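You operate a simulated robot arm through the tools that you are given. There is no shell and no other tool.

Carry out the task below with a simulated two-armed robot. There is one attempt and no reset: what you move stays moved.

Task
Pick up the jug with one hand, pass it to the other hand and put it on the shelf under the long grey bench. Set down upright: jug.

Only the result counts: the job must be done as asked and must still hold three seconds after the hand-in. Knocking over, shifting, dropping, spilling or breaking anything else fails it.

Robot
Two 7-joint arms with two-finger parallel grippers on one trunk, on a base that moves. Base frame: it is fixed to the floor where the robot stands at the start and does not move with it; the origin is under the middle of the robot, x ahead of it, y to its left, z up. Units: m, degrees, N and s.
The left shoulder is at the start at [0.06, 0.143, 0.551], the right one opposite. With the tool pointing down near the work surface each hand reaches from about 0.1 to 0.68 m from the robot's upright axis, wherever it stands, measured 20 degrees to its own side. Places, roughly: jug [-3.25, 0, 0.25]; shelf under the long grey bench [-2.9, -1.8, 0.3]. Payload 1.57 kg a hand.
The TCP of each hand is the grasp point between the finger pads, 0.03 m short of the fingertips. In the tool frame z runs along the fingers and y along their closing line. Largest opening 0.11 m; finger width 0.024, thickness 0.012; the body of the gripper, 0.048 by 0.112 m, starts 0.078 m behind the TCP.
Orientation is told as [roll, pitch, yaw] about the base's x, y, z axes, in that order, counted from this pose: with the fingers straight down and closing along the base's y, the tool's x points along the base's -x, its y along +y and its z along -z.

Tools
- The arms move only by the tool play_rows. It takes "left_steps", "right_steps" or both (then of equal length, played together; a hand with none holds still); each is a list of rows, each an object of numbers (a shift or turn left out is 0, a gripper value left out holds the last): "grip": the gripper command, from -1 (shut) to 1 (fully open), values between in proportion; "x", "y", "z": the shift along the base's x, y, z in units of 20 mm (1.0 is 20 mm); "rx", "ry", "rz": the turn, a rotation vector about the base's x, y, z in units of 6 degrees (1.0 is 6 degrees). In form: [{"grip": .., "x": .., "y": .., "z": .., "rx": .., "ry": .., "rz": ..}, ...]. A call has 1 to 20 rows; each row shifts and turns the commanded pose from where the row before left it. A call with a number of a shift or a turn outside -1 to 1 is refused whole. Rows are played at 5 a second. More than 0.05 m and 8.6 degrees between two rows, or a gripper value outside its range, and nothing of the call is played. A pose out of reach is approached as far as the arm can. The call stops where the force on the tool passes 40 N (or 10 N more than at its start, if that is more) or the arm is blocked; 0.2 s more then pass. Each finger travels about 0.045 m/s and halts on what it meets, pressing with about 42 N; the grip force reading is that of the motor and also rises with nothing between the fingers. The clock runs only during rows and for 0.2 s after the last one: add rows that do not move to give the fingers time. It gives the time, the measured TCP pose, the force on the tool (base axes), the opening and the grip force at its end, in the units of the frame above (readings bear some noise), with the torque about the TCP (base axes, N m) and any sound that the robot's microphone picked up.
- Cameras (640 x 400 px; columns grow to the right, rows downward): "scene" is now at [0.0567, 0.0033, 1.1779]; the picture's right is [0.06, -1.00, 0.00], its down [-0.59, -0.03, -0.80] and it looks along [0.80, 0.05, -0.59] (base axes); focal length 247 px, centre (320, 200). "left" rides on the left gripper at [0.07, -0.016, -0.141] in its tool frame; the picture's right is [0.23, 0.97, 0.00], its down [-0.86, 0.20, -0.48] and it looks along [-0.47, 0.11, 0.88] (tool axes); focal length 222 px, centre (320, 200). "right" rides on the right gripper at [0.07, 0.016, -0.141] in its tool frame; the picture's right is [-0.23, 0.97, 0.00], its down [-0.86, -0.20, -0.48] and it looks along [-0.47, -0.11, 0.88] (tool axes); focal length 222 px, centre (320, 200). There is no depth. A picture from a camera that has moved, and an enlarged one, comes with that camera's place and axes in the base frame and with its lens.
- get_image(camera): a new picture of that camera. The clock stands still meanwhile.
- raise_lower(by): slides the trunk up (or, below 0, down) by that many m; the arms and the scene camera ride with it, the base frame stays. It gives what a move gives, with no picture.
- base_move(legs): drives the robot by 1 to 6 legs, each [ahead, left, turn to the left] in m, m and degrees, along the robot's own axes; the way and the turn of a leg run together, so that a leg with both is an arc; at most 1.5 m and 180 degrees a leg. The arms and the cameras ride along, it lands a little off, and it stops where it bumps. It gives what a move gives.
- aim_head(pan, tilt): turns the head with the scene camera to pan (to the left, within 86 degrees either way) and tilt (down, from -29 to 69), counted from straight ahead of the robot. It gives what a move gives.
- inspect(camera, box): a new picture of the part [left, top, right, bottom] of that camera's present view, enlarged. The clock stands still meanwhile.
- close_job(): hands the job in; it is judged then, once.

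Nothing tells you exact positions but the pictures and the camera data. Unless the task says otherwise, let go and move clear before handing in.

The tools are called after ">>>" as a command line: name --argument value ..., lists and objects as JSON in quotes. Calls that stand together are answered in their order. play_rows: Moves the arms, as the interface text tells. Its arguments: {"type":"object","properties":{"left_steps":{"type":"array","items":{"type":"object","properties":{"grip":{"type":"number"},"x":{"type":"number"},"y":{"type":"number"},"z":{"type":"number"},"rx":{"type":"number"},"ry":{"type":"number"},"rz":{"type":"number"}}}},"right_steps":{"type":"array","items":{"type":"object","properties":{"grip":{"type":"number"},"x":{"type":"number"},"y":{"type":"number"},"z":{"type":"number"},"rx":{"type":"number"},"ry":{"type":"number"},"rz":{"type":"number"}}}}},"required":[]} The other tools are called the same way: raise_lower (by) moves the trunk up or down; base_move (legs) drives the base; aim_head (pan, tilt) turns the head that bears the scene camera; get_image (camera) takes a picture; inspect (camera, box) takes an enlarged picture of a part of a camera's view; close_job () hands the job in.

At the start:

```text
clock: 0.0
left_ee_pos: [0.5244, 0.2229, 0.3208]
left_orientation: [0.1, 0.0, 0.0]
left_force: [-0.3, 0.8, 0.5]
left_torque: [-0.03, 0.03, 0.03]
left_width: 0.11
left_grip_force: 0.0
right_ee_pos: [0.4239, -0.1827, 0.4048]
right_orientation: [0.1, 0.0, 0.0]
right_force: [0.5, -0.1, -1.2]
right_torque: [0.03, 0.01, 0.0]
right_width: 0.1099
right_grip_force: 0.1
trunk travel left (down, up): [-0.15, 0.44]
robot x, y, heading: [-0.0011, 0.0015, -0.0]
head pan, tilt (commanded): [3.3, 36.5]
```

scene: 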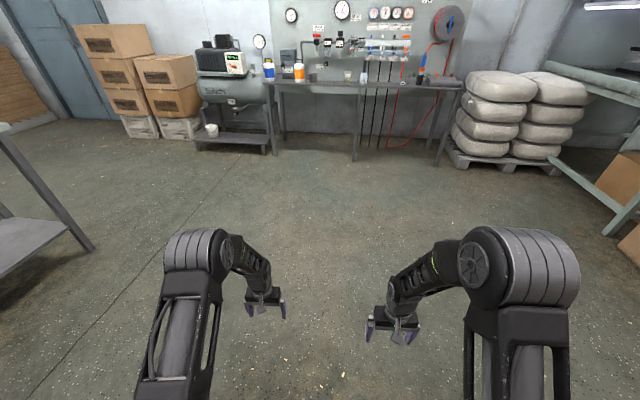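
right: 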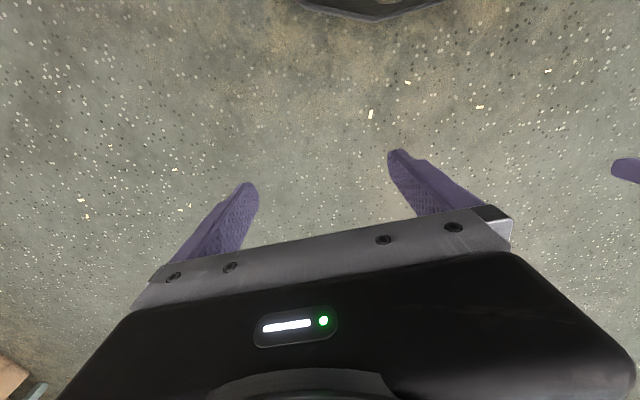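
left: 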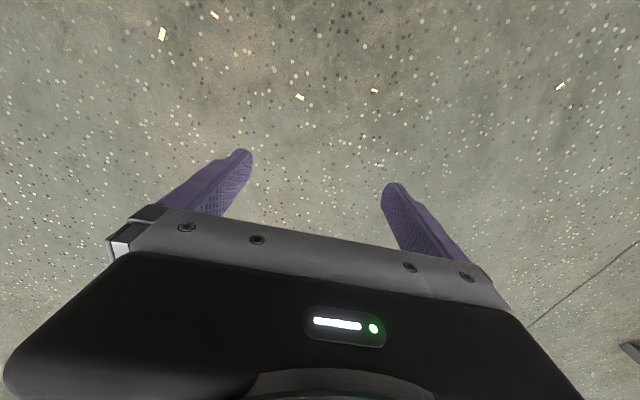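

The scene camera shows a workshop with nothing of interest ahead; the jug and the grey bench should be behind me. I'll turn around in place first to look.

>>> base_move --legs '[[0, 0, 90]]'

```text
clock: 4.2
left_ee_pos: [-0.2101, 0.5296, 0.3204]
left_orientation: [0.0, 0.0, 88.6]
left_force: [1.2, 0.1, -0.2]
left_torque: [0.01, 0.0, 0.01]
left_width: 0.1099
left_grip_force: 0.2
right_ee_pos: [0.1913, 0.4204, 0.4047]
right_orientation: [0.0, 0.0, 88.8]
right_force: [0.6, 0.9, -0.6]
right_torque: [-0.01, 0.01, 0.0]
right_width: 0.1102
right_grip_force: 0.0
trunk travel left (down, up): [-0.15, 0.44]
robot x, y, heading: [0.0006, -0.0005, 88.8]
head pan, tilt (commanded): [3.3, 36.5]
```

I've turned a quarter to the left; I'll pan the head further to the left to look toward the jug area at about [-3.25, 0].

>>> aim_head --pan 80 --tilt 20

>>> get_image --camera "scene"

```text
clock: 5.7
left_ee_pos: [-0.2106, 0.5286, 0.3206]
left_orientation: [0.0, -0.1, 88.7]
left_force: [-0.6, 0.7, -0.8]
left_torque: [-0.01, -0.03, -0.01]
left_width: 0.1099
left_grip_force: 0.1
right_ee_pos: [0.1918, 0.4191, 0.4054]
right_orientation: [0.0, 0.0, 88.7]
right_force: [-0.2, -0.8, 0.7]
right_torque: [0.02, 0.01, 0.02]
right_width: 0.1098
right_grip_force: 0.0
trunk travel left (down, up): [-0.15, 0.44]
robot x, y, heading: [-0.0053, 0.0, 88.9]
head pan, tilt (commanded): [80.0, 20.0]
```

```text
taken
camera scene: at [-0.0925, -0.0132, 1.204], right [0.2, 0.98, 0.0], down [0.34, -0.07, -0.94], along [-0.92, 0.18, -0.34], focal length 247 px, centre (320, 200)
```

scene: 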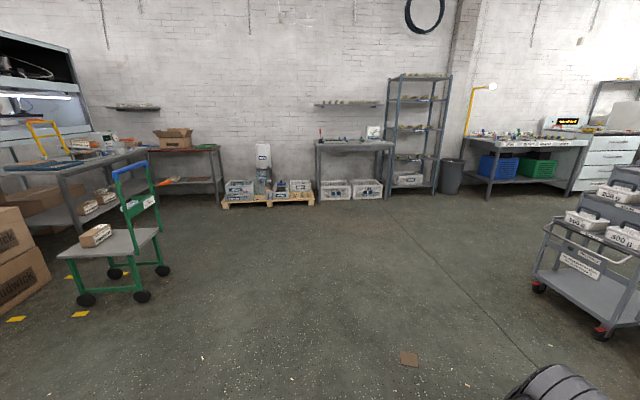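

The jug should be near pixel (273,186), on the wooden pallet by the wall, and the bench shelf near (97,200), behind the green trolley. I'll enlarge both.

>>> inspect --camera "scene" --box '[200, 130, 400, 220]'

>>> inspect --camera "scene" --box '[0, 100, 240, 320]'

```text
3.20 times, centred on (300, 175) of scene
camera zoom: at [-0.0925, -0.0132, 1.204], right [0.2, 0.98, 0.0], down [0.34, -0.07, -0.94], along [-0.92, 0.18, -0.34], focal length 792 px, centre (384, 280)
```

zoom: 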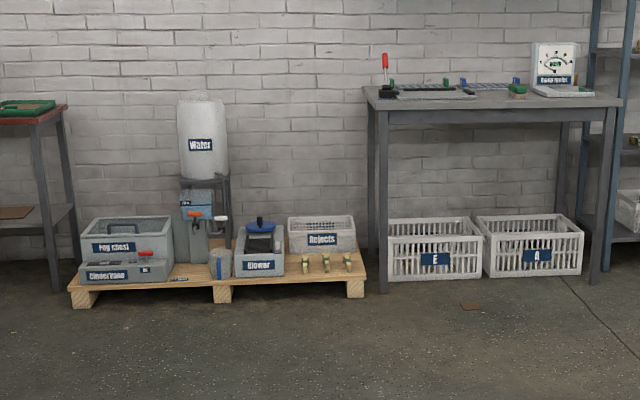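

```text
1.82 times, centred on (120, 210) of scene
camera zoom: at [-0.0925, -0.0132, 1.204], right [0.2, 0.98, 0.0], down [0.34, -0.07, -0.94], along [-0.92, 0.18, -0.34], focal length 450 px, centre (684, 182)
```

zoom: 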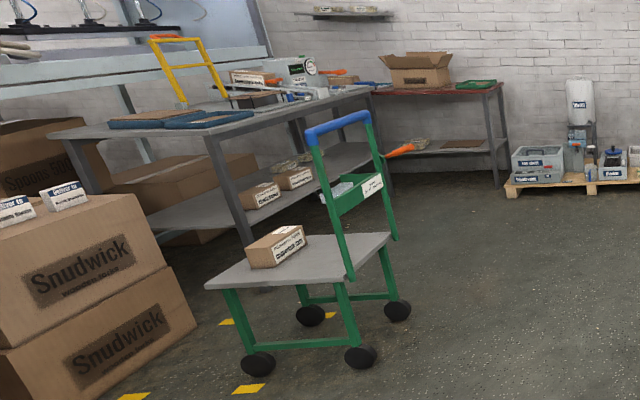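

The jug seems to be the small grey-blue vessel on the pallet between the toolbox and the "Blower" case. The trolley stands around (-1.8, -1.0), so driving along y≈0 is clear; I'll turn to face -x and go closer.

>>> base_move --legs '[[0, 0, 91], [1.4, 0, 0]]'

>>> aim_head --pan 0 --tilt 30

>>> get_image --camera "scene"

```text
clock: 16.6
left_ee_pos: [-1.9481, -0.1888, 0.3208]
left_orientation: [-0.1, 0.1, 178.4]
left_force: [-0.3, -0.5, 0.4]
left_torque: [0.0, -0.01, 0.02]
left_width: 0.11
left_grip_force: 0.1
right_ee_pos: [-1.834, 0.2111, 0.4059]
right_orientation: [0.0, -0.1, 178.4]
right_force: [0.2, -0.1, 0.9]
right_torque: [0.01, -0.01, 0.0]
right_width: 0.1098
right_grip_force: 0.1
trunk travel left (down, up): [-0.15, 0.44]
robot x, y, heading: [-1.4174, 0.0174, 178.4]
head pan, tilt (commanded): [80.0, 20.0]
```

```text
clock: 18.1
left_ee_pos: [-1.9473, -0.1889, 0.3208]
left_orientation: [0.0, 0.0, 178.3]
left_force: [-0.2, 0.5, -0.1]
left_torque: [-0.02, -0.01, 0.0]
left_width: 0.11
left_grip_force: 0.1
right_ee_pos: [-1.835, 0.2111, 0.4058]
right_orientation: [0.1, 0.0, 178.4]
right_force: [-0.2, -0.3, 0.2]
right_torque: [-0.03, -0.02, 0.01]
right_width: 0.1101
right_grip_force: 0.1
trunk travel left (down, up): [-0.15, 0.44]
robot x, y, heading: [-1.4153, 0.0208, 178.4]
head pan, tilt (commanded): [0.0, 30.0]
```

```text
taken
camera scene: at [-1.4777, 0.0182, 1.188], right [0.03, 1.0, 0.0], down [0.5, -0.01, -0.87], along [-0.87, 0.02, -0.5], focal length 247 px, centre (320, 200)
```

scene: 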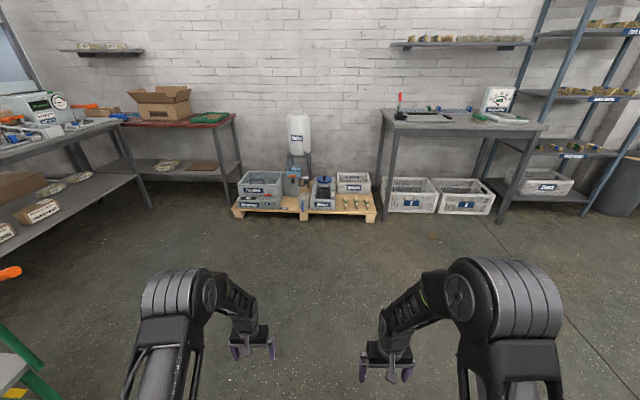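

>>> inspect --camera "scene" --box '[220, 100, 390, 230]'

>>> inspect --camera "scene" --box '[0, 60, 240, 290]'

```text
3.08 times, centred on (305, 165) of scene
camera zoom: at [-1.4777, 0.0182, 1.188], right [0.03, 1.0, 0.0], down [0.5, -0.01, -0.87], along [-0.87, 0.02, -0.5], focal length 761 px, centre (366, 308)
```

zoom: 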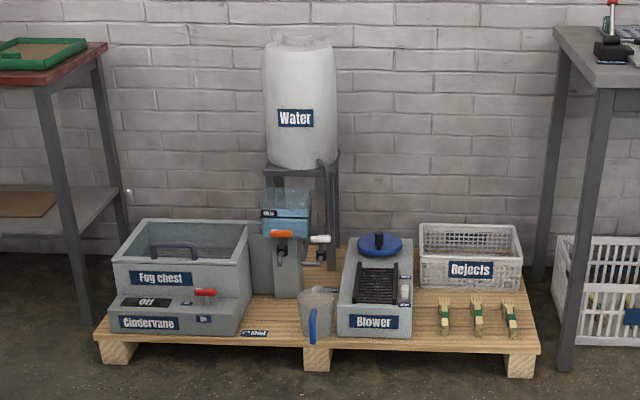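

```text
1.74 times, centred on (120, 175) of scene
camera zoom: at [-1.4777, 0.0182, 1.188], right [0.03, 1.0, 0.0], down [0.5, -0.01, -0.87], along [-0.87, 0.02, -0.5], focal length 430 px, centre (668, 244)
```

zoom: 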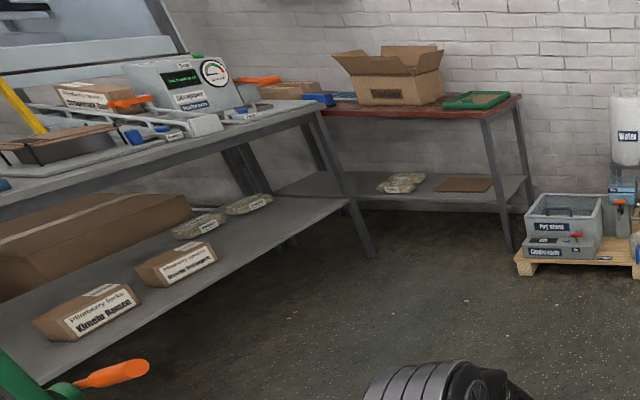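

The jug is the grey vessel with a blue handle at the front edge of the pallet, at about (-3.23, -0.07), base around z≈0.1; the handle points toward me. I'll drive closer for a precise look.

>>> base_move --legs '[[0.85, 0, 1.5]]'

>>> aim_head --pan 0 --tilt 45

>>> get_image --camera "scene"

>>> get_image --camera "left"

>>> get_image --camera "right"

```text
clock: 22.6
left_ee_pos: [-2.7956, -0.1891, 0.3201]
left_orientation: [0.0, 0.0, 179.8]
left_force: [0.1, 0.4, -0.2]
left_torque: [0.04, -0.01, 0.02]
left_width: 0.1099
left_grip_force: 0.0
right_ee_pos: [-2.6934, 0.2157, 0.404]
right_orientation: [0.0, 0.0, 179.8]
right_force: [0.3, 0.9, 0.2]
right_torque: [0.02, 0.0, -0.03]
right_width: 0.1101
right_grip_force: 0.0
trunk travel left (down, up): [-0.15, 0.44]
robot x, y, heading: [-2.274, 0.0336, 179.8]
head pan, tilt (commanded): [0.0, 30.0]
```

```text
clock: 23.4
left_ee_pos: [-2.7943, -0.1874, 0.3205]
left_orientation: [0.1, 0.0, 179.8]
left_force: [-0.5, 0.0, -0.2]
left_torque: [0.0, 0.0, 0.0]
left_width: 0.1102
left_grip_force: 0.0
right_ee_pos: [-2.6942, 0.2151, 0.4058]
right_orientation: [0.0, 0.1, 179.8]
right_force: [0.4, -0.8, 0.9]
right_torque: [-0.01, 0.02, 0.02]
right_width: 0.11
right_grip_force: 0.0
trunk travel left (down, up): [-0.15, 0.44]
robot x, y, heading: [-2.2715, 0.033, 179.7]
head pan, tilt (commanded): [0.0, 45.0]
```

```text
taken
camera scene: at [-2.322, 0.0303, 1.1654], right [0.0, 1.0, 0.0], down [0.71, 0.0, -0.71], along [-0.71, 0.0, -0.71], focal length 247 px, centre (320, 200)
```

scene: 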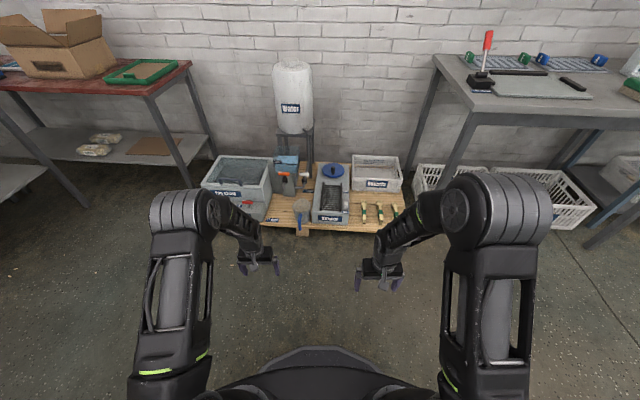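

```text
taken
camera left: at [-2.7263, -0.1731, 0.4622], right [0.22, -0.97, 0.0], down [-0.86, -0.2, 0.48], along [-0.47, -0.11, -0.88], focal length 222 px, centre (320, 200)
```

left: 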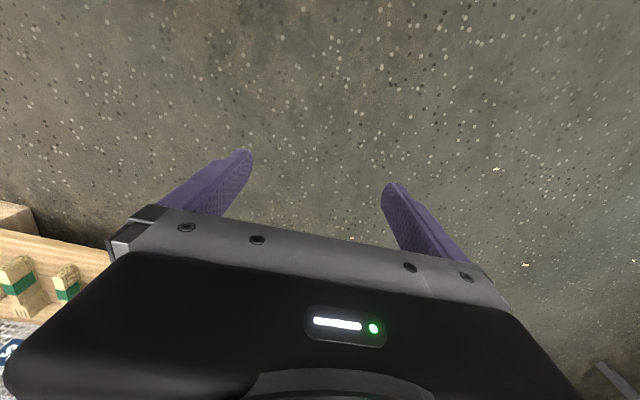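

```text
taken
camera right: at [-2.6243, 0.1988, 0.5464], right [-0.23, -0.97, 0.0], down [-0.85, 0.2, 0.48], along [-0.47, 0.11, -0.88], focal length 222 px, centre (320, 200)
```

right: 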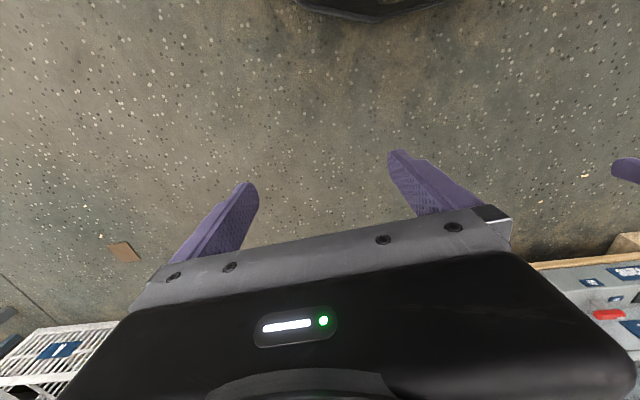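

>>> inspect --camera "scene" --box '[255, 150, 365, 245]'

>>> inspect --camera "scene" --box '[280, 185, 340, 240]'

```text
4.21 times, centred on (310, 198) of scene
camera zoom: at [-2.322, 0.0303, 1.1654], right [0.0, 1.0, 0.0], down [0.71, 0.0, -0.71], along [-0.71, 0.0, -0.71], focal length 1042 px, centre (362, 210)
```

zoom: 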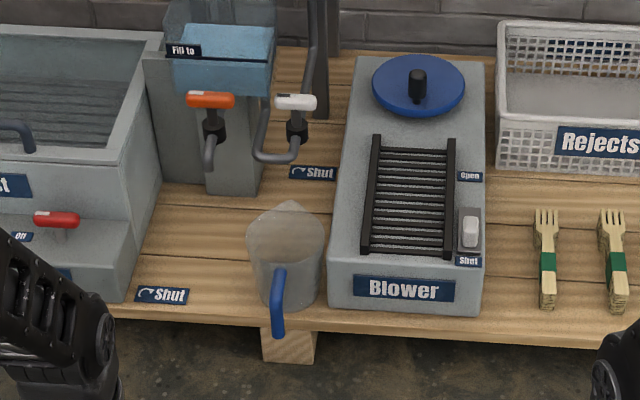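

```text
7.27 times, centred on (310, 212) of scene
camera zoom: at [-2.322, 0.0303, 1.1654], right [0.0, 1.0, 0.0], down [0.71, 0.0, -0.71], along [-0.71, 0.0, -0.71], focal length 1799 px, centre (393, 109)
```

zoom: 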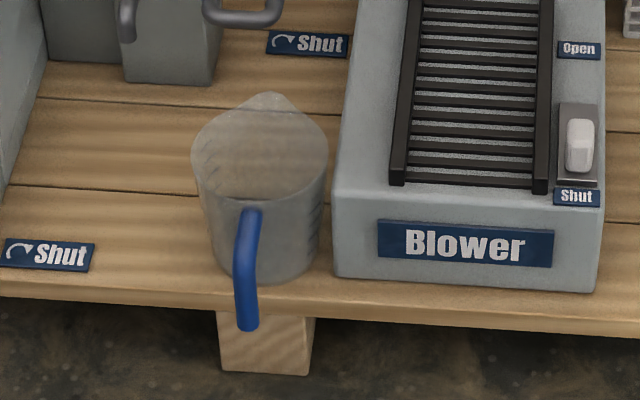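

The jug is empty-looking translucent plastic at about (-3.236, -0.067), base z≈0.10, rim z≈0.205, rim about 0.095 wide, handle toward me, with the "Blower" just to its right. I'll lift the left hand a bit, drive closer and look again steeply from above.

>>> play_rows --left_steps '[{"z": 1, "x": 1}, {"z": 1, "x": 1}, {"z": 1, "x": 1}, {"z": 1, "x": 1}, {"z": 1}]'

>>> base_move --legs '[[0.36, 0, 0.3]]'

>>> aim_head --pan 0 --tilt 55

>>> get_image --camera "scene"

```text
clock: 24.6
left_ee_pos: [-2.7156, -0.1913, 0.42]
left_orientation: [0.0, 0.1, 179.8]
left_force: [1.0, -0.1, 0.2]
left_torque: [0.02, -0.01, 0.05]
left_width: 0.11
left_grip_force: 0.0
right_ee_pos: [-2.6932, 0.2151, 0.4055]
right_orientation: [0.1, 0.0, 179.7]
right_force: [-0.4, 0.1, -0.5]
right_torque: [0.02, 0.0, -0.01]
right_width: 0.1101
right_grip_force: 0.1
trunk travel left (down, up): [-0.15, 0.44]
robot x, y, heading: [-2.2692, 0.0304, 179.8]
head pan, tilt (commanded): [0.0, 45.0]
```

```text
clock: 26.9
left_ee_pos: [-3.0751, -0.1902, 0.4205]
left_orientation: [0.0, 0.1, 180.1]
left_force: [0.0, 0.9, -0.3]
left_torque: [0.02, 0.0, 0.03]
left_width: 0.11
left_grip_force: 0.1
right_ee_pos: [-3.0553, 0.2141, 0.4052]
right_orientation: [0.0, -0.1, 180.0]
right_force: [-0.7, -0.6, 0.6]
right_torque: [0.01, 0.01, -0.03]
right_width: 0.1101
right_grip_force: 0.0
trunk travel left (down, up): [-0.15, 0.44]
robot x, y, heading: [-2.6314, 0.0353, 179.6]
head pan, tilt (commanded): [0.0, 45.0]
```

```text
clock: 27.7
left_ee_pos: [-3.0761, -0.1901, 0.4209]
left_orientation: [0.0, 0.0, 180.0]
left_force: [0.0, 0.2, 0.4]
left_torque: [-0.03, -0.02, 0.02]
left_width: 0.1099
left_grip_force: 0.0
right_ee_pos: [-3.0545, 0.2147, 0.405]
right_orientation: [-0.1, 0.1, 180.0]
right_force: [-0.1, 1.5, -0.2]
right_torque: [0.02, 0.0, -0.01]
right_width: 0.11
right_grip_force: 0.1
trunk travel left (down, up): [-0.15, 0.44]
robot x, y, heading: [-2.6365, 0.0293, 180.0]
head pan, tilt (commanded): [0.0, 55.0]
```

```text
taken
camera scene: at [-2.6743, 0.0308, 1.152], right [0.0, 1.0, 0.0], down [0.82, 0.0, -0.57], along [-0.57, 0.0, -0.82], focal length 247 px, centre (320, 200)
```

scene: 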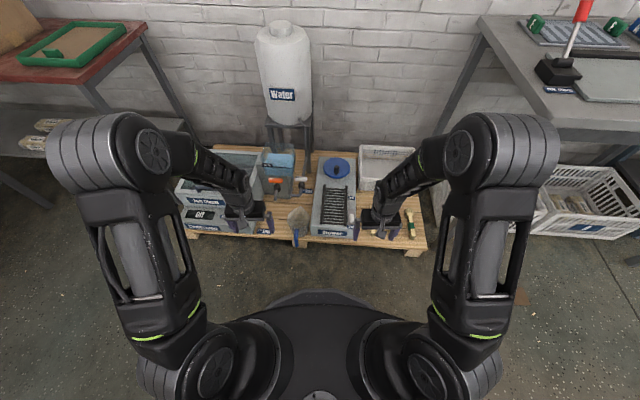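

>>> inspect --camera "scene" --box '[255, 150, 375, 255]'

>>> inspect --camera "scene" --box '[275, 195, 325, 250]'

>>> get_image --camera "left"

```text
3.81 times, centred on (315, 202) of scene
camera zoom: at [-2.6743, 0.0308, 1.152], right [0.0, 1.0, 0.0], down [0.82, 0.0, -0.57], along [-0.57, 0.0, -0.82], focal length 942 px, centre (339, 190)
```

zoom: 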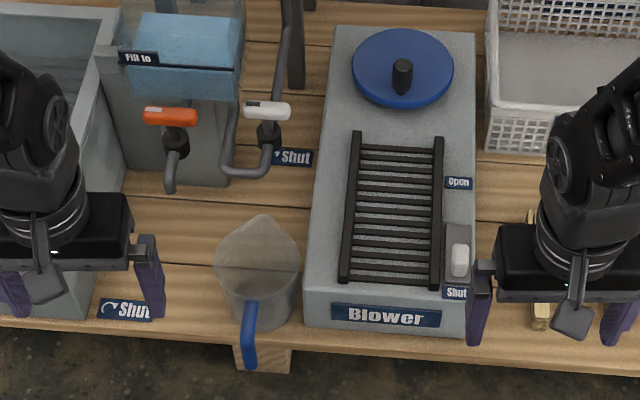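

```text
7.27 times, centred on (300, 222) of scene
camera zoom: at [-2.6743, 0.0308, 1.152], right [0.0, 1.0, 0.0], down [0.82, 0.0, -0.57], along [-0.57, 0.0, -0.82], focal length 1799 px, centre (466, 36)
```

zoom: 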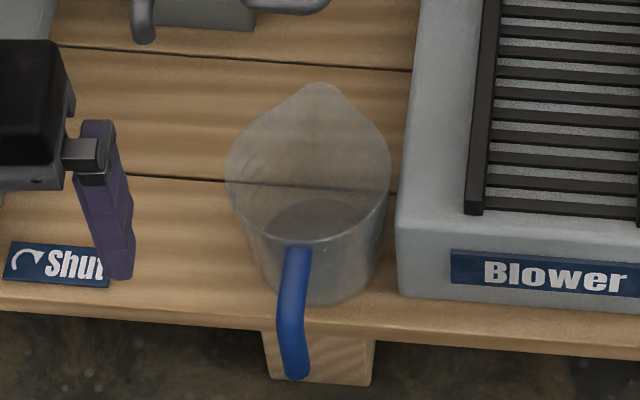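

```text
taken
camera left: at [-3.0075, -0.1749, 0.5614], right [0.23, -0.97, 0.0], down [-0.86, -0.2, 0.48], along [-0.47, -0.11, -0.88], focal length 222 px, centre (320, 200)
```

left: 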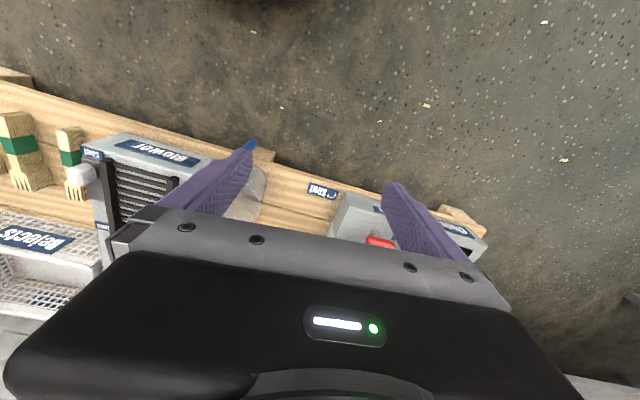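

The jug is empty; its rim centre is near (-3.233, -0.066, 0.205) with rim diameter about 0.10, and the blower and tap levers are close by. I'll take it with the left hand by pinching the left rim wall (tilted back to stay off the taps), leaving the handle free for the right hand; first move over the jug at a safe height.

>>> play_rows --left_steps '[{"ry": 0.9, "x": -0.8, "y": 0.4}, {"ry": 0.9, "x": -0.8, "y": 0.4}, {"ry": 0.9, "x": -0.8, "y": 0.4}, {"ry": 0.63, "x": -0.8, "y": 0.4}, {"x": -0.8, "y": 0.4}, {"x": -0.8, "y": 0.4}, {"x": -0.8, "y": 0.4}, {"x": -0.8, "y": 0.4}, {"x": -0.8, "y": 0.4}, {"x": -0.6, "y": 0}]'

>>> get_image --camera "left"

>>> inspect --camera "scene" --box '[255, 150, 375, 255]'

```text
clock: 29.9
left_ee_pos: [-3.2315, -0.1201, 0.4191]
left_orientation: [0.0, -20.0, 179.9]
left_force: [0.2, -0.8, -0.1]
left_torque: [-0.03, -0.01, 0.01]
left_width: 0.1099
left_grip_force: 0.1
right_ee_pos: [-3.0557, 0.2147, 0.4054]
right_orientation: [0.0, 0.0, 180.0]
right_force: [-0.3, 1.9, 0.0]
right_torque: [0.01, 0.01, -0.01]
right_width: 0.1099
right_grip_force: 0.2
trunk travel left (down, up): [-0.15, 0.44]
robot x, y, heading: [-2.63, 0.0342, 180.1]
head pan, tilt (commanded): [0.0, 55.0]
```

```text
taken
camera left: at [-3.1198, -0.1034, 0.5279], right [0.21, -0.97, -0.08], down [-0.64, -0.2, 0.74], along [-0.74, -0.11, -0.67], focal length 222 px, centre (320, 200)
```

left: 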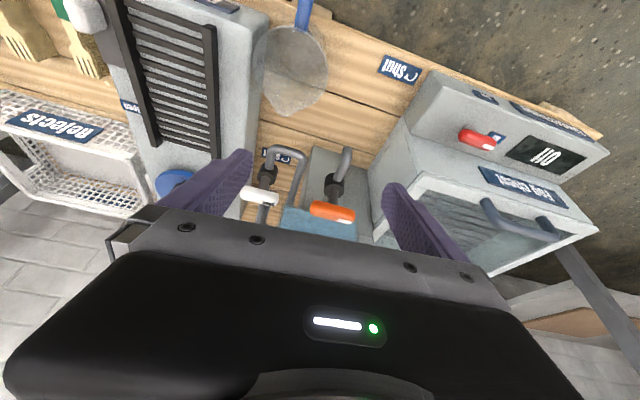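

```text
3.81 times, centred on (315, 202) of scene
camera zoom: at [-2.6742, 0.0309, 1.1519], right [0.0, 1.0, 0.0], down [0.82, 0.0, -0.57], along [-0.57, 0.0, -0.82], focal length 942 px, centre (339, 190)
```

zoom: 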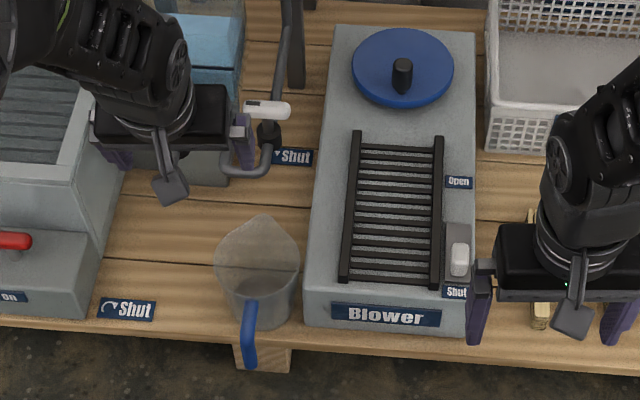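

>>> inspect --camera "left" --box '[230, 0, 390, 130]'

```text
3.08 times, centred on (310, 65) of left
camera zoom: at [-3.1198, -0.1034, 0.5279], right [0.21, -0.97, -0.08], down [-0.64, -0.2, 0.74], along [-0.74, -0.11, -0.67], focal length 684 px, centre (351, 615)
```

zoom: 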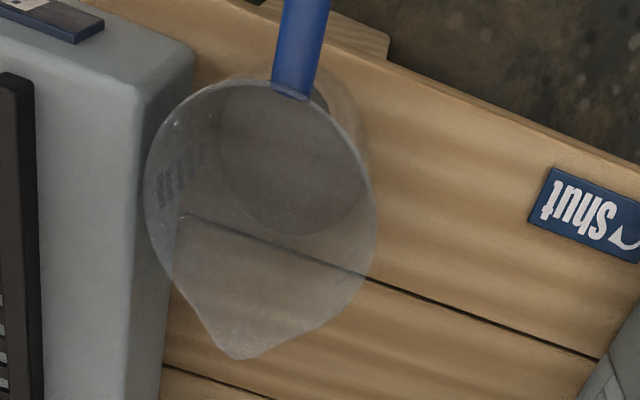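

The jug rim centre checks out at about (-3.232, -0.063), left wall at y≈-0.112. I'll shift slightly and descend to just above the rim, then check.

>>> play_rows --left_steps '[{"y": 0.2, "z": -1}, {"z": -1}, {"z": -1}, {"z": -1}, {"z": -1}, {"z": -1}, {"z": -1}, {"z": -0.8}]'

>>> get_image --camera "left"

>>> inspect --camera "scene" --box '[255, 150, 375, 255]'

```text
clock: 31.7
left_ee_pos: [-3.2322, -0.1147, 0.265]
left_orientation: [0.0, -20.0, 179.9]
left_force: [-0.1, 0.8, -0.5]
left_torque: [0.0, 0.01, 0.03]
left_width: 0.1102
left_grip_force: 0.0
right_ee_pos: [-3.0556, 0.2145, 0.406]
right_orientation: [0.0, 0.0, 180.1]
right_force: [-0.7, -0.2, 0.6]
right_torque: [0.0, 0.0, 0.01]
right_width: 0.1097
right_grip_force: 0.0
trunk travel left (down, up): [-0.15, 0.44]
robot x, y, heading: [-2.6344, 0.0299, 179.8]
head pan, tilt (commanded): [0.0, 55.0]
```

```text
taken
camera left: at [-3.1194, -0.0987, 0.3731], right [0.21, -0.97, -0.08], down [-0.64, -0.2, 0.74], along [-0.74, -0.11, -0.67], focal length 222 px, centre (320, 200)
```

left: 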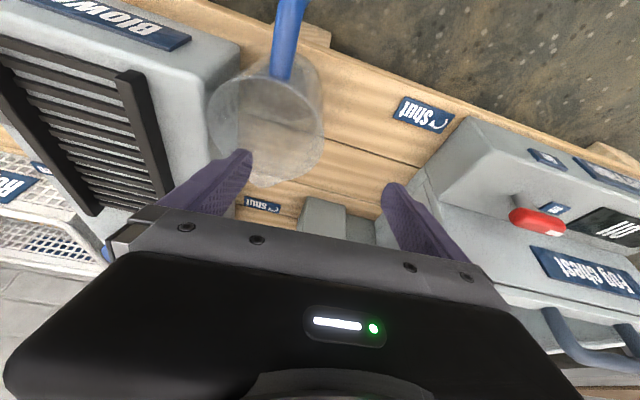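

```text
3.81 times, centred on (315, 202) of scene
camera zoom: at [-2.6742, 0.0309, 1.1519], right [0.0, 1.0, 0.0], down [0.82, 0.0, -0.57], along [-0.57, 0.0, -0.82], focal length 942 px, centre (339, 190)
```

zoom: 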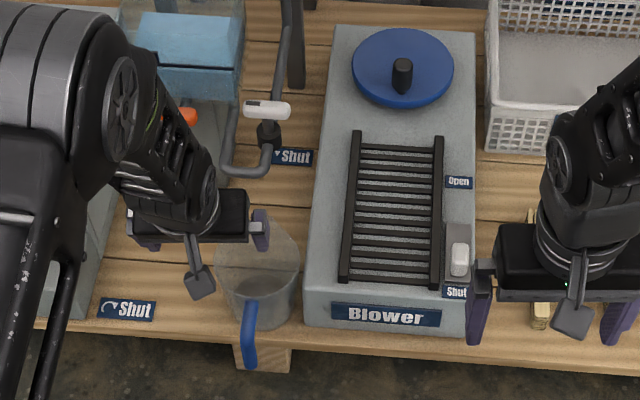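

>>> inspect --camera "left" --box '[180, 30, 380, 230]'

```text
2.00 times, centred on (280, 130) of left
camera zoom: at [-3.1194, -0.0987, 0.3731], right [0.21, -0.97, -0.08], down [-0.64, -0.2, 0.74], along [-0.74, -0.11, -0.67], focal length 444 px, centre (400, 340)
```

zoom: 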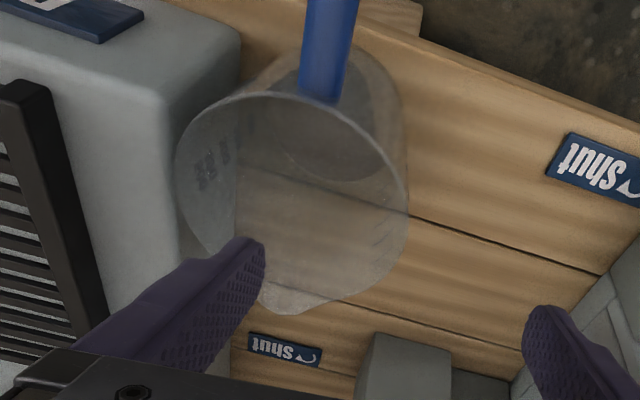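

The inner finger will enter the jug's opening and the outer finger passes outside the left wall. I'll descend the last 78 mm and look again before closing.

>>> play_rows --left_steps '[{"z": -0.8}, {"z": -0.8}, {"z": -0.8}, {"z": -0.8}, {"z": -0.7}]'

>>> get_image --camera "left"

>>> inspect --camera "scene" --box '[270, 190, 330, 250]'

```text
clock: 32.9
left_ee_pos: [-3.2312, -0.1165, 0.1864]
left_orientation: [0.0, -20.0, 179.9]
left_force: [1.2, 1.3, 0.0]
left_torque: [0.0, -0.03, 0.01]
left_width: 0.1101
left_grip_force: 0.1
right_ee_pos: [-3.0544, 0.2151, 0.4055]
right_orientation: [0.0, -0.1, 179.9]
right_force: [-0.5, 0.2, -0.4]
right_torque: [-0.01, -0.03, 0.01]
right_width: 0.1099
right_grip_force: 0.0
trunk travel left (down, up): [-0.15, 0.44]
robot x, y, heading: [-2.6316, 0.0318, 180.2]
head pan, tilt (commanded): [0.0, 55.0]
```

```text
taken
camera left: at [-3.1187, -0.0998, 0.2955], right [0.21, -0.97, -0.08], down [-0.64, -0.2, 0.74], along [-0.74, -0.11, -0.67], focal length 222 px, centre (320, 200)
```

left: 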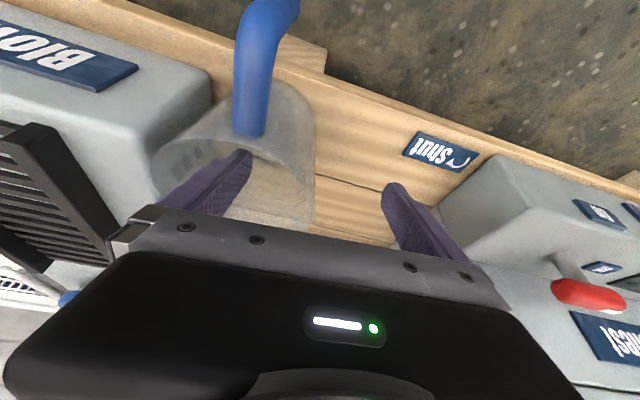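

```text
6.67 times, centred on (300, 220) of scene
camera zoom: at [-2.6742, 0.0309, 1.1519], right [0.0, 1.0, 0.0], down [0.82, 0.0, -0.57], along [-0.57, 0.0, -0.82], focal length 1649 px, centre (453, 67)
```

zoom: 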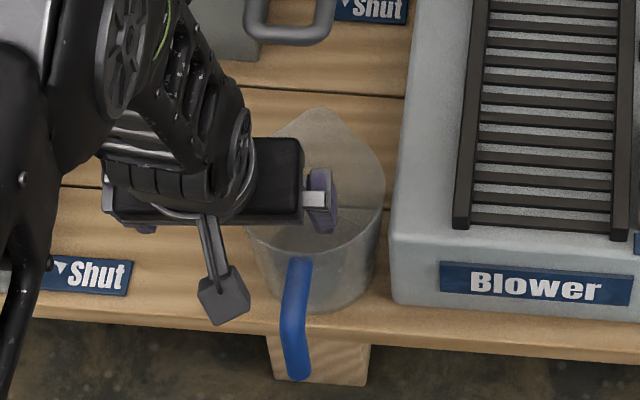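

>>> inspect --camera "left" --box '[140, 0, 440, 240]'

```text
1.67 times, centred on (290, 120) of left
camera zoom: at [-3.1187, -0.0998, 0.2955], right [0.21, -0.97, -0.08], down [-0.64, -0.2, 0.74], along [-0.74, -0.11, -0.67], focal length 370 px, centre (370, 333)
```

zoom: 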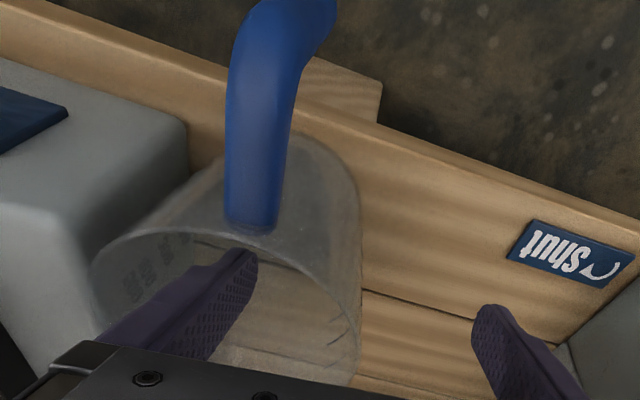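

The inner finger is inside the jug, the outer one clear outside; closing on the wall now.

>>> play_rows --left_steps '[{"grip": -1}, {"grip": -1}, {"grip": -1}, {"grip": -1}, {"grip": -1}, {"grip": -1}, {"grip": -1}, {"grip": -1}, {"grip": -1}]'

>>> get_image --camera "left"

>>> inspect --camera "scene" --box '[270, 190, 330, 250]'

```text
clock: 34.9
left_ee_pos: [-3.2316, -0.1161, 0.1871]
left_orientation: [0.0, -19.9, 180.1]
left_force: [-0.6, 3.1, 4.1]
left_torque: [0.4, -0.15, 0.11]
left_width: 0.0089
left_grip_force: 27.4
right_ee_pos: [-3.0544, 0.2142, 0.4043]
right_orientation: [-0.1, 0.0, 180.0]
right_force: [0.1, -0.7, 1.0]
right_torque: [0.01, 0.0, -0.01]
right_width: 0.11
right_grip_force: 0.2
trunk travel left (down, up): [-0.15, 0.44]
robot x, y, heading: [-2.6304, 0.035, 180.0]
head pan, tilt (commanded): [0.0, 55.0]
```

```text
taken
camera left: at [-3.1188, -0.0995, 0.2959], right [0.21, -0.97, -0.08], down [-0.64, -0.2, 0.74], along [-0.74, -0.11, -0.67], focal length 222 px, centre (320, 200)
```

left: 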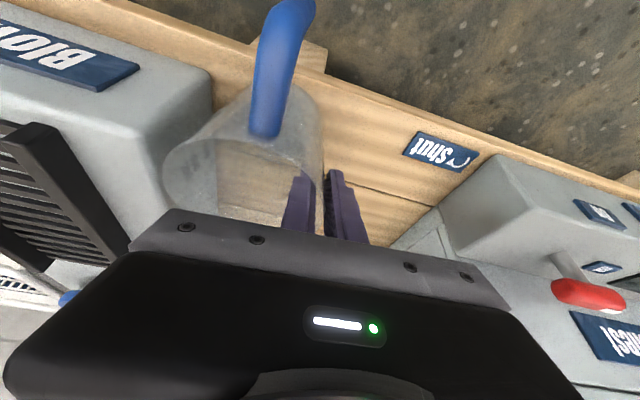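

```text
6.67 times, centred on (300, 220) of scene
camera zoom: at [-2.674, 0.0309, 1.152], right [0.0, 1.0, 0.0], down [0.82, 0.0, -0.57], along [-0.57, 0.0, -0.82], focal length 1649 px, centre (453, 67)
```

zoom: 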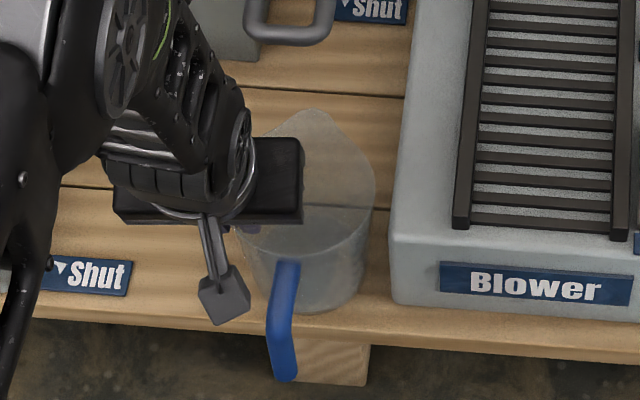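

The wall is pinched (width 8.9 mm) and the jug moved a few mm away from the blower. I'll lift gently and check that it comes along upright.

>>> play_rows --left_steps '[{"grip": -1}, {"z": 0.4}, {"z": 0.6}, {"z": 0.8}, {"z": 0.8}, {"z": 0.8}, {}]'

>>> get_image --camera "left"

>>> inspect --camera "scene" --box '[255, 160, 345, 250]'

```text
clock: 36.5
left_ee_pos: [-3.2322, -0.1157, 0.255]
left_orientation: [0.0, -20.0, 180.0]
left_force: [0.4, -1.1, -1.6]
left_torque: [-0.03, 0.02, -0.01]
left_width: 0.0072
left_grip_force: 26.6
right_ee_pos: [-3.0553, 0.2141, 0.4053]
right_orientation: [-0.1, -0.1, 180.0]
right_force: [-0.1, 0.5, -0.8]
right_torque: [0.01, -0.03, 0.0]
right_width: 0.11
right_grip_force: 0.0
trunk travel left (down, up): [-0.15, 0.44]
robot x, y, heading: [-2.6326, 0.0273, 179.9]
head pan, tilt (commanded): [0.0, 55.0]
```

```text
taken
camera left: at [-3.1192, -0.0996, 0.3635], right [0.21, -0.97, -0.08], down [-0.64, -0.2, 0.74], along [-0.74, -0.11, -0.67], focal length 222 px, centre (320, 200)
```

left: 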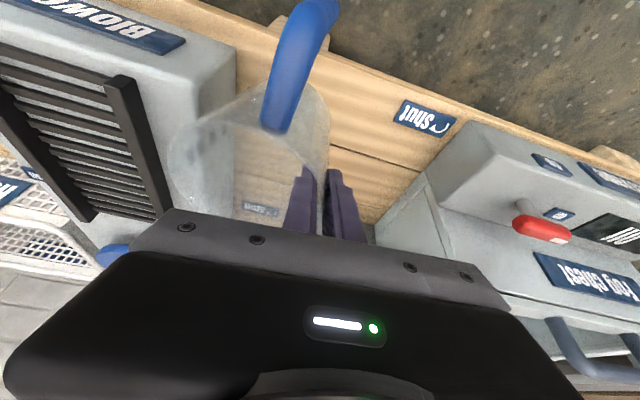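

```text
4.44 times, centred on (300, 205) of scene
camera zoom: at [-2.6743, 0.0309, 1.1519], right [0.0, 1.0, 0.0], down [0.82, 0.0, -0.57], along [-0.57, 0.0, -0.82], focal length 1099 px, centre (409, 178)
```

zoom: 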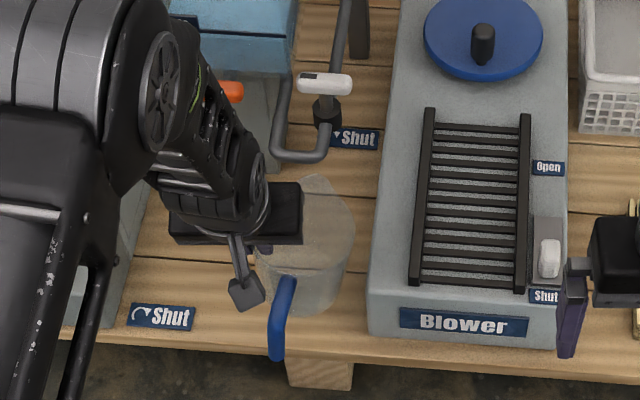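

The jug came up cleanly, about 0.16 kg. I'll raise it further, then back the base off the pallet into open space for the handover.

>>> play_rows --left_steps '[{"z": 0.8}, {"z": 0.9}, {"z": 0.9}, {"z": 0.9}, {"z": 0.9}, {"z": 0.6}]'

>>> base_move --legs '[[-0.6, 0, 0]]'

>>> get_image --camera "scene"

>>> get_image --camera "left"

>>> get_image --camera "right"

```text
clock: 37.9
left_ee_pos: [-3.2306, -0.1152, 0.3548]
left_orientation: [0.0, -19.9, 180.0]
left_force: [0.2, -0.6, -1.3]
left_torque: [-0.03, -0.04, 0.02]
left_width: 0.0069
left_grip_force: 26.3
right_ee_pos: [-3.0559, 0.215, 0.4054]
right_orientation: [0.1, 0.0, 180.0]
right_force: [1.0, 0.1, -0.5]
right_torque: [0.0, -0.01, 0.02]
right_width: 0.1099
right_grip_force: 0.1
trunk travel left (down, up): [-0.15, 0.44]
robot x, y, heading: [-2.6301, 0.0341, 180.0]
head pan, tilt (commanded): [0.0, 55.0]
```

```text
clock: 41.2
left_ee_pos: [-2.6335, -0.1164, 0.3542]
left_orientation: [0.0, -20.0, 179.9]
left_force: [-0.4, 0.1, -1.5]
left_torque: [-0.04, 0.04, -0.02]
left_width: 0.007
left_grip_force: 25.9
right_ee_pos: [-2.4572, 0.2155, 0.4058]
right_orientation: [0.0, 0.1, 179.8]
right_force: [0.2, -0.1, -0.7]
right_torque: [-0.01, -0.01, 0.0]
right_width: 0.11
right_grip_force: 0.1
trunk travel left (down, up): [-0.15, 0.44]
robot x, y, heading: [-2.0334, 0.0307, 179.8]
head pan, tilt (commanded): [0.0, 55.0]
```

```text
taken
camera scene: at [-2.0764, 0.0301, 1.1519], right [0.0, 1.0, 0.0], down [0.82, 0.0, -0.57], along [-0.57, 0.0, -0.82], focal length 247 px, centre (320, 200)
```

scene: 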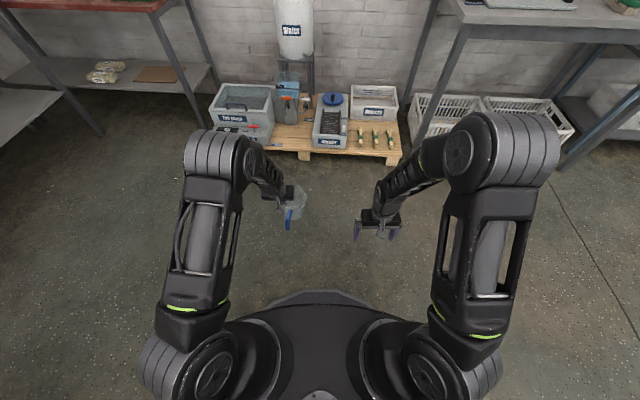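

```text
taken
camera left: at [-2.5206, -0.0994, 0.4629], right [0.21, -0.97, -0.08], down [-0.64, -0.2, 0.74], along [-0.74, -0.11, -0.67], focal length 222 px, centre (320, 200)
```

left: 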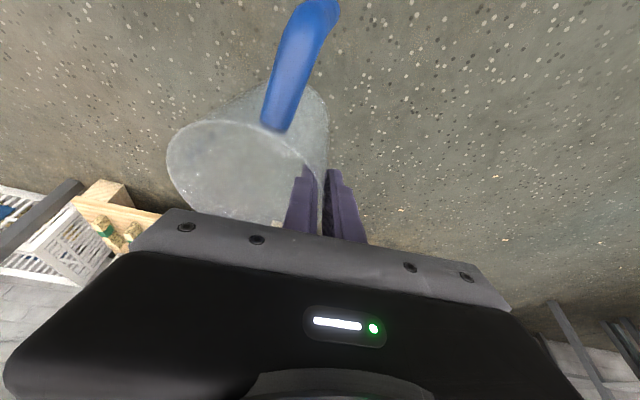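

```text
taken
camera right: at [-2.388, 0.1983, 0.5464], right [-0.23, -0.97, 0.0], down [-0.85, 0.2, 0.48], along [-0.47, 0.11, -0.88], focal length 222 px, centre (320, 200)
```

right: 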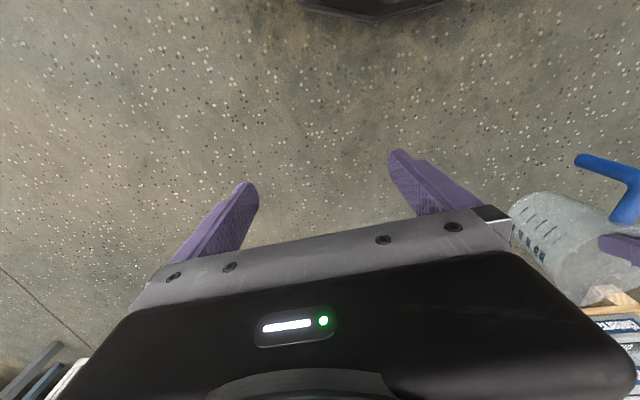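

>>> inspect --camera "right" --box '[480, 130, 640, 330]'

>>> inspect --camera "scene" --box '[250, 160, 350, 260]'

```text
2.00 times, centred on (560, 230) of right
camera zoom: at [-2.388, 0.1983, 0.5464], right [-0.23, -0.97, 0.0], down [-0.85, 0.2, 0.48], along [-0.47, 0.11, -0.88], focal length 444 px, centre (-160, 140)
```

zoom: 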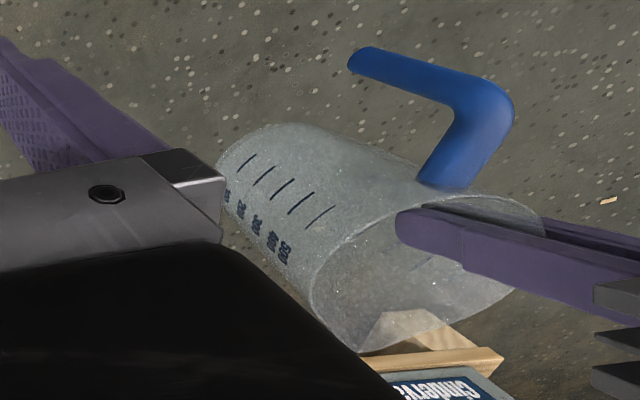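

```text
4.00 times, centred on (300, 210) of scene
camera zoom: at [-2.0764, 0.0301, 1.1519], right [0.0, 1.0, 0.0], down [0.82, 0.0, -0.57], along [-0.57, 0.0, -0.82], focal length 989 px, centre (400, 160)
```

zoom: 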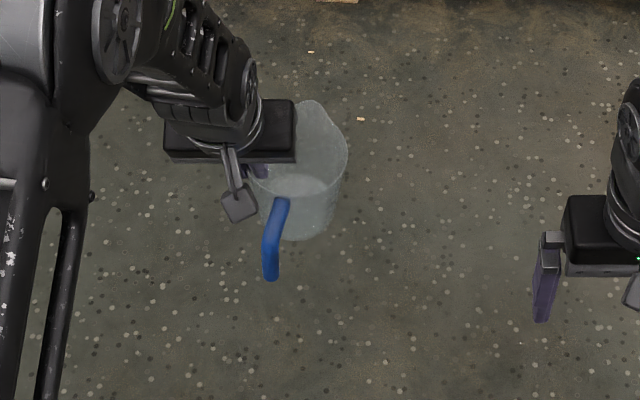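

The handle is an open hook: out from the rim, then a vertical round bar hanging down. I'll turn and centre the jug in front of me with the left hand so the bar faces the right hand, then rotate the right hand to near-horizontal with fingers forward.

>>> play_rows --left_steps '[{"x": 0.15, "y": 0.88, "z": 0.63, "rz": 0.69}, {"x": 0.15, "y": 0.88, "z": 0.63, "rz": 0.69}, {"x": 0.15, "y": 0.88, "z": 0.63, "rz": 0.69}, {"x": 0.15, "y": 0.88, "z": 0.63, "rz": 0.69}, {"x": 0.15, "y": 0.88, "z": 0.63, "rz": 0.69}, {"x": 0.15, "y": 0.88, "z": 0.63, "rz": 0.69}, {}, {}, {}, {}, {}, {}]' --right_steps '[{"x": 0.3, "y": 0.2, "ry": 0.97}, {"x": 0.3, "y": 0.2, "ry": 0.97}, {"x": 0.3, "y": 0.2, "ry": 0.97}, {"x": 0.3, "y": 0.2, "ry": 0.97}, {"x": 0.3, "y": 0.2, "ry": 0.97}, {"x": 0.3, "y": 0, "ry": 0.97}, {"x": 0.3, "ry": 0.97}, {"x": 0.3, "ry": 0.97}, {"x": 0.3, "ry": 0.97}, {"x": 0.3, "ry": 0.97}, {"ry": 0.97}, {"ry": 0.97}]'

>>> get_image --camera "scene"

>>> get_image --camera "right"

>>> get_image --camera "left"

```text
clock: 43.8
left_ee_pos: [-2.6145, -0.0077, 0.4289]
left_orientation: [0.1, -19.9, -155.6]
left_force: [-0.8, -0.2, -0.6]
left_torque: [0.0, -0.01, 0.0]
left_width: 0.0065
left_grip_force: 26.8
right_ee_pos: [-2.4641, 0.2294, 0.3697]
right_orientation: [1.4, -62.2, 178.6]
right_force: [0.7, 0.3, 0.4]
right_torque: [0.01, 0.01, 0.02]
right_width: 0.11
right_grip_force: 0.1
right hand out of reach, approached as far as the arm can: row 5, 6, 7, 8, 9, 10, 11
trunk travel left (down, up): [-0.15, 0.44]
robot x, y, heading: [-2.0353, 0.0319, 179.9]
head pan, tilt (commanded): [0.0, 55.0]
```

```text
taken
camera scene: at [-2.0767, 0.0302, 1.152], right [0.0, 1.0, 0.0], down [0.82, 0.0, -0.57], along [-0.57, 0.0, -0.82], focal length 247 px, centre (320, 200)
```

scene: 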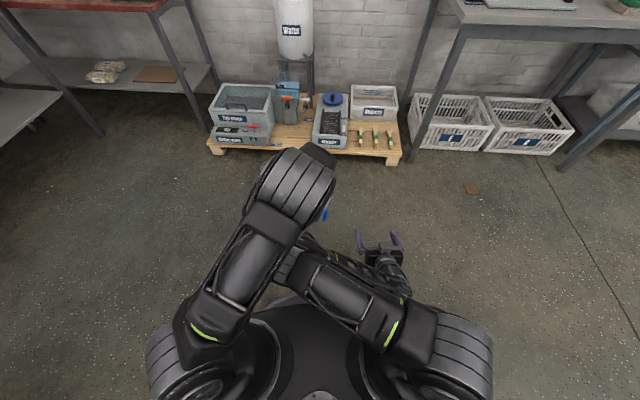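

```text
taken
camera right: at [-2.3067, 0.2136, 0.3741], right [-0.11, -0.97, 0.21], down [0.03, 0.21, 0.98], along [-0.99, 0.11, 0.0], focal length 222 px, centre (320, 200)
```

right: 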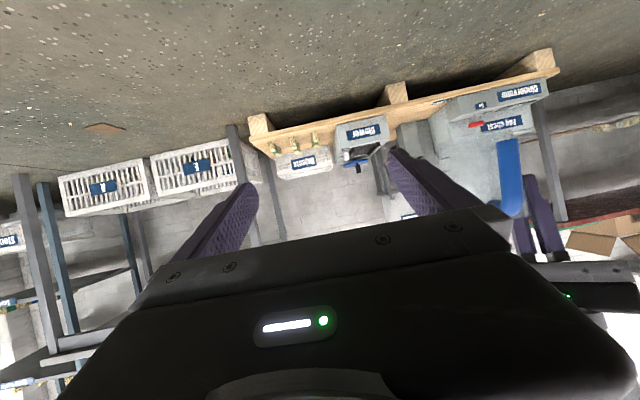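

```text
taken
camera left: at [-2.5192, 0.055, 0.5372], right [0.6, -0.8, -0.08], down [-0.5, -0.45, 0.74], along [-0.63, -0.4, -0.67], focal length 222 px, centre (320, 200)
```

left: 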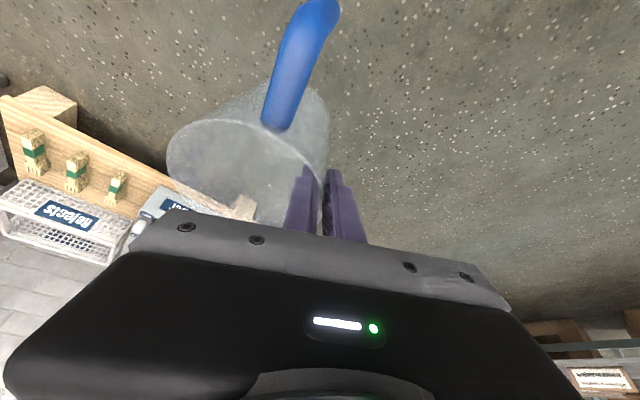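

>>> inspect --camera "scene" --box '[140, 120, 500, 400]'

```text
1.43 times, centred on (320, 260) of scene
camera zoom: at [-2.0767, 0.0302, 1.152], right [0.0, 1.0, 0.0], down [0.82, 0.0, -0.57], along [-0.57, 0.0, -0.82], focal length 353 px, centre (320, 114)
```

zoom: 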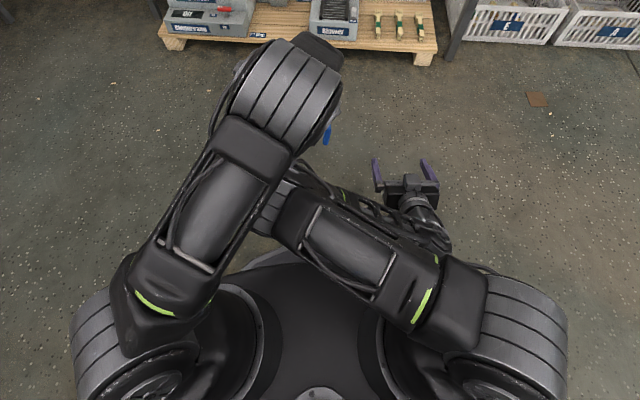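

The right hand was too close to the body for that pitch and its elbow folded inward. I'll undo that rotation, moving the right hand outward and forward to get the elbow back outside.

>>> play_rows --right_steps '[{"x": -0.5, "y": 0.3, "ry": -0.97}, {"x": -0.5, "y": 0.3, "ry": -0.97}, {"x": -0.5, "y": 0.3, "ry": -0.97}, {"x": -0.5, "y": 0.3, "ry": -0.97}, {"x": -0.5, "y": 0.3, "ry": -0.97}, {"x": -0.3, "y": 0.3, "ry": -0.97}, {"x": -0.3, "ry": -0.97}, {"x": -0.3, "ry": -0.97}, {"x": -0.3, "ry": -0.97}, {"x": -0.3, "ry": -0.97}, {"ry": -0.97}, {"ry": -0.97}]'

>>> get_image --camera "scene"

```text
clock: 44.8
left_ee_pos: [-2.6202, -0.0002, 0.4346]
left_orientation: [-0.8, -20.5, -155.8]
left_force: [-0.1, -0.2, -1.5]
left_torque: [-0.04, 0.03, 0.01]
left_width: 0.007
left_grip_force: 26.7
right_ee_pos: [-2.4491, 0.2699, 0.3253]
right_orientation: [-11.9, -33.3, -166.1]
right_force: [-0.3, -0.5, 0.2]
right_torque: [0.0, 0.03, 0.02]
right_width: 0.1099
right_grip_force: 0.1
trunk travel left (down, up): [-0.15, 0.44]
robot x, y, heading: [-2.0332, 0.0315, 180.3]
head pan, tilt (commanded): [0.0, 55.0]
stopped in row 4 (right hand): the arm was blocked; the commanded pose is now the measured one
```

```text
taken
camera scene: at [-2.0763, 0.0301, 1.1519], right [0.0, 1.0, 0.0], down [0.82, 0.0, -0.57], along [-0.57, 0.0, -0.82], focal length 247 px, centre (320, 200)
```

scene: 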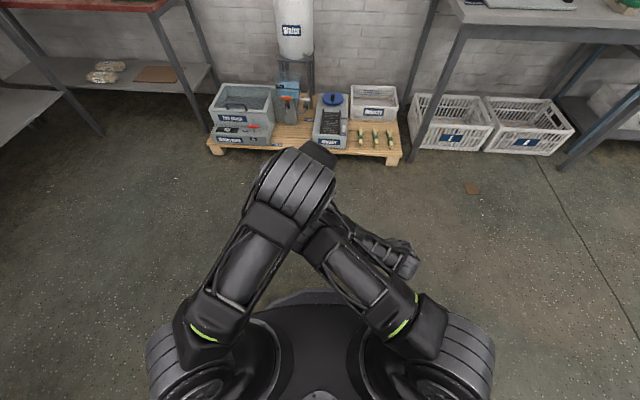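

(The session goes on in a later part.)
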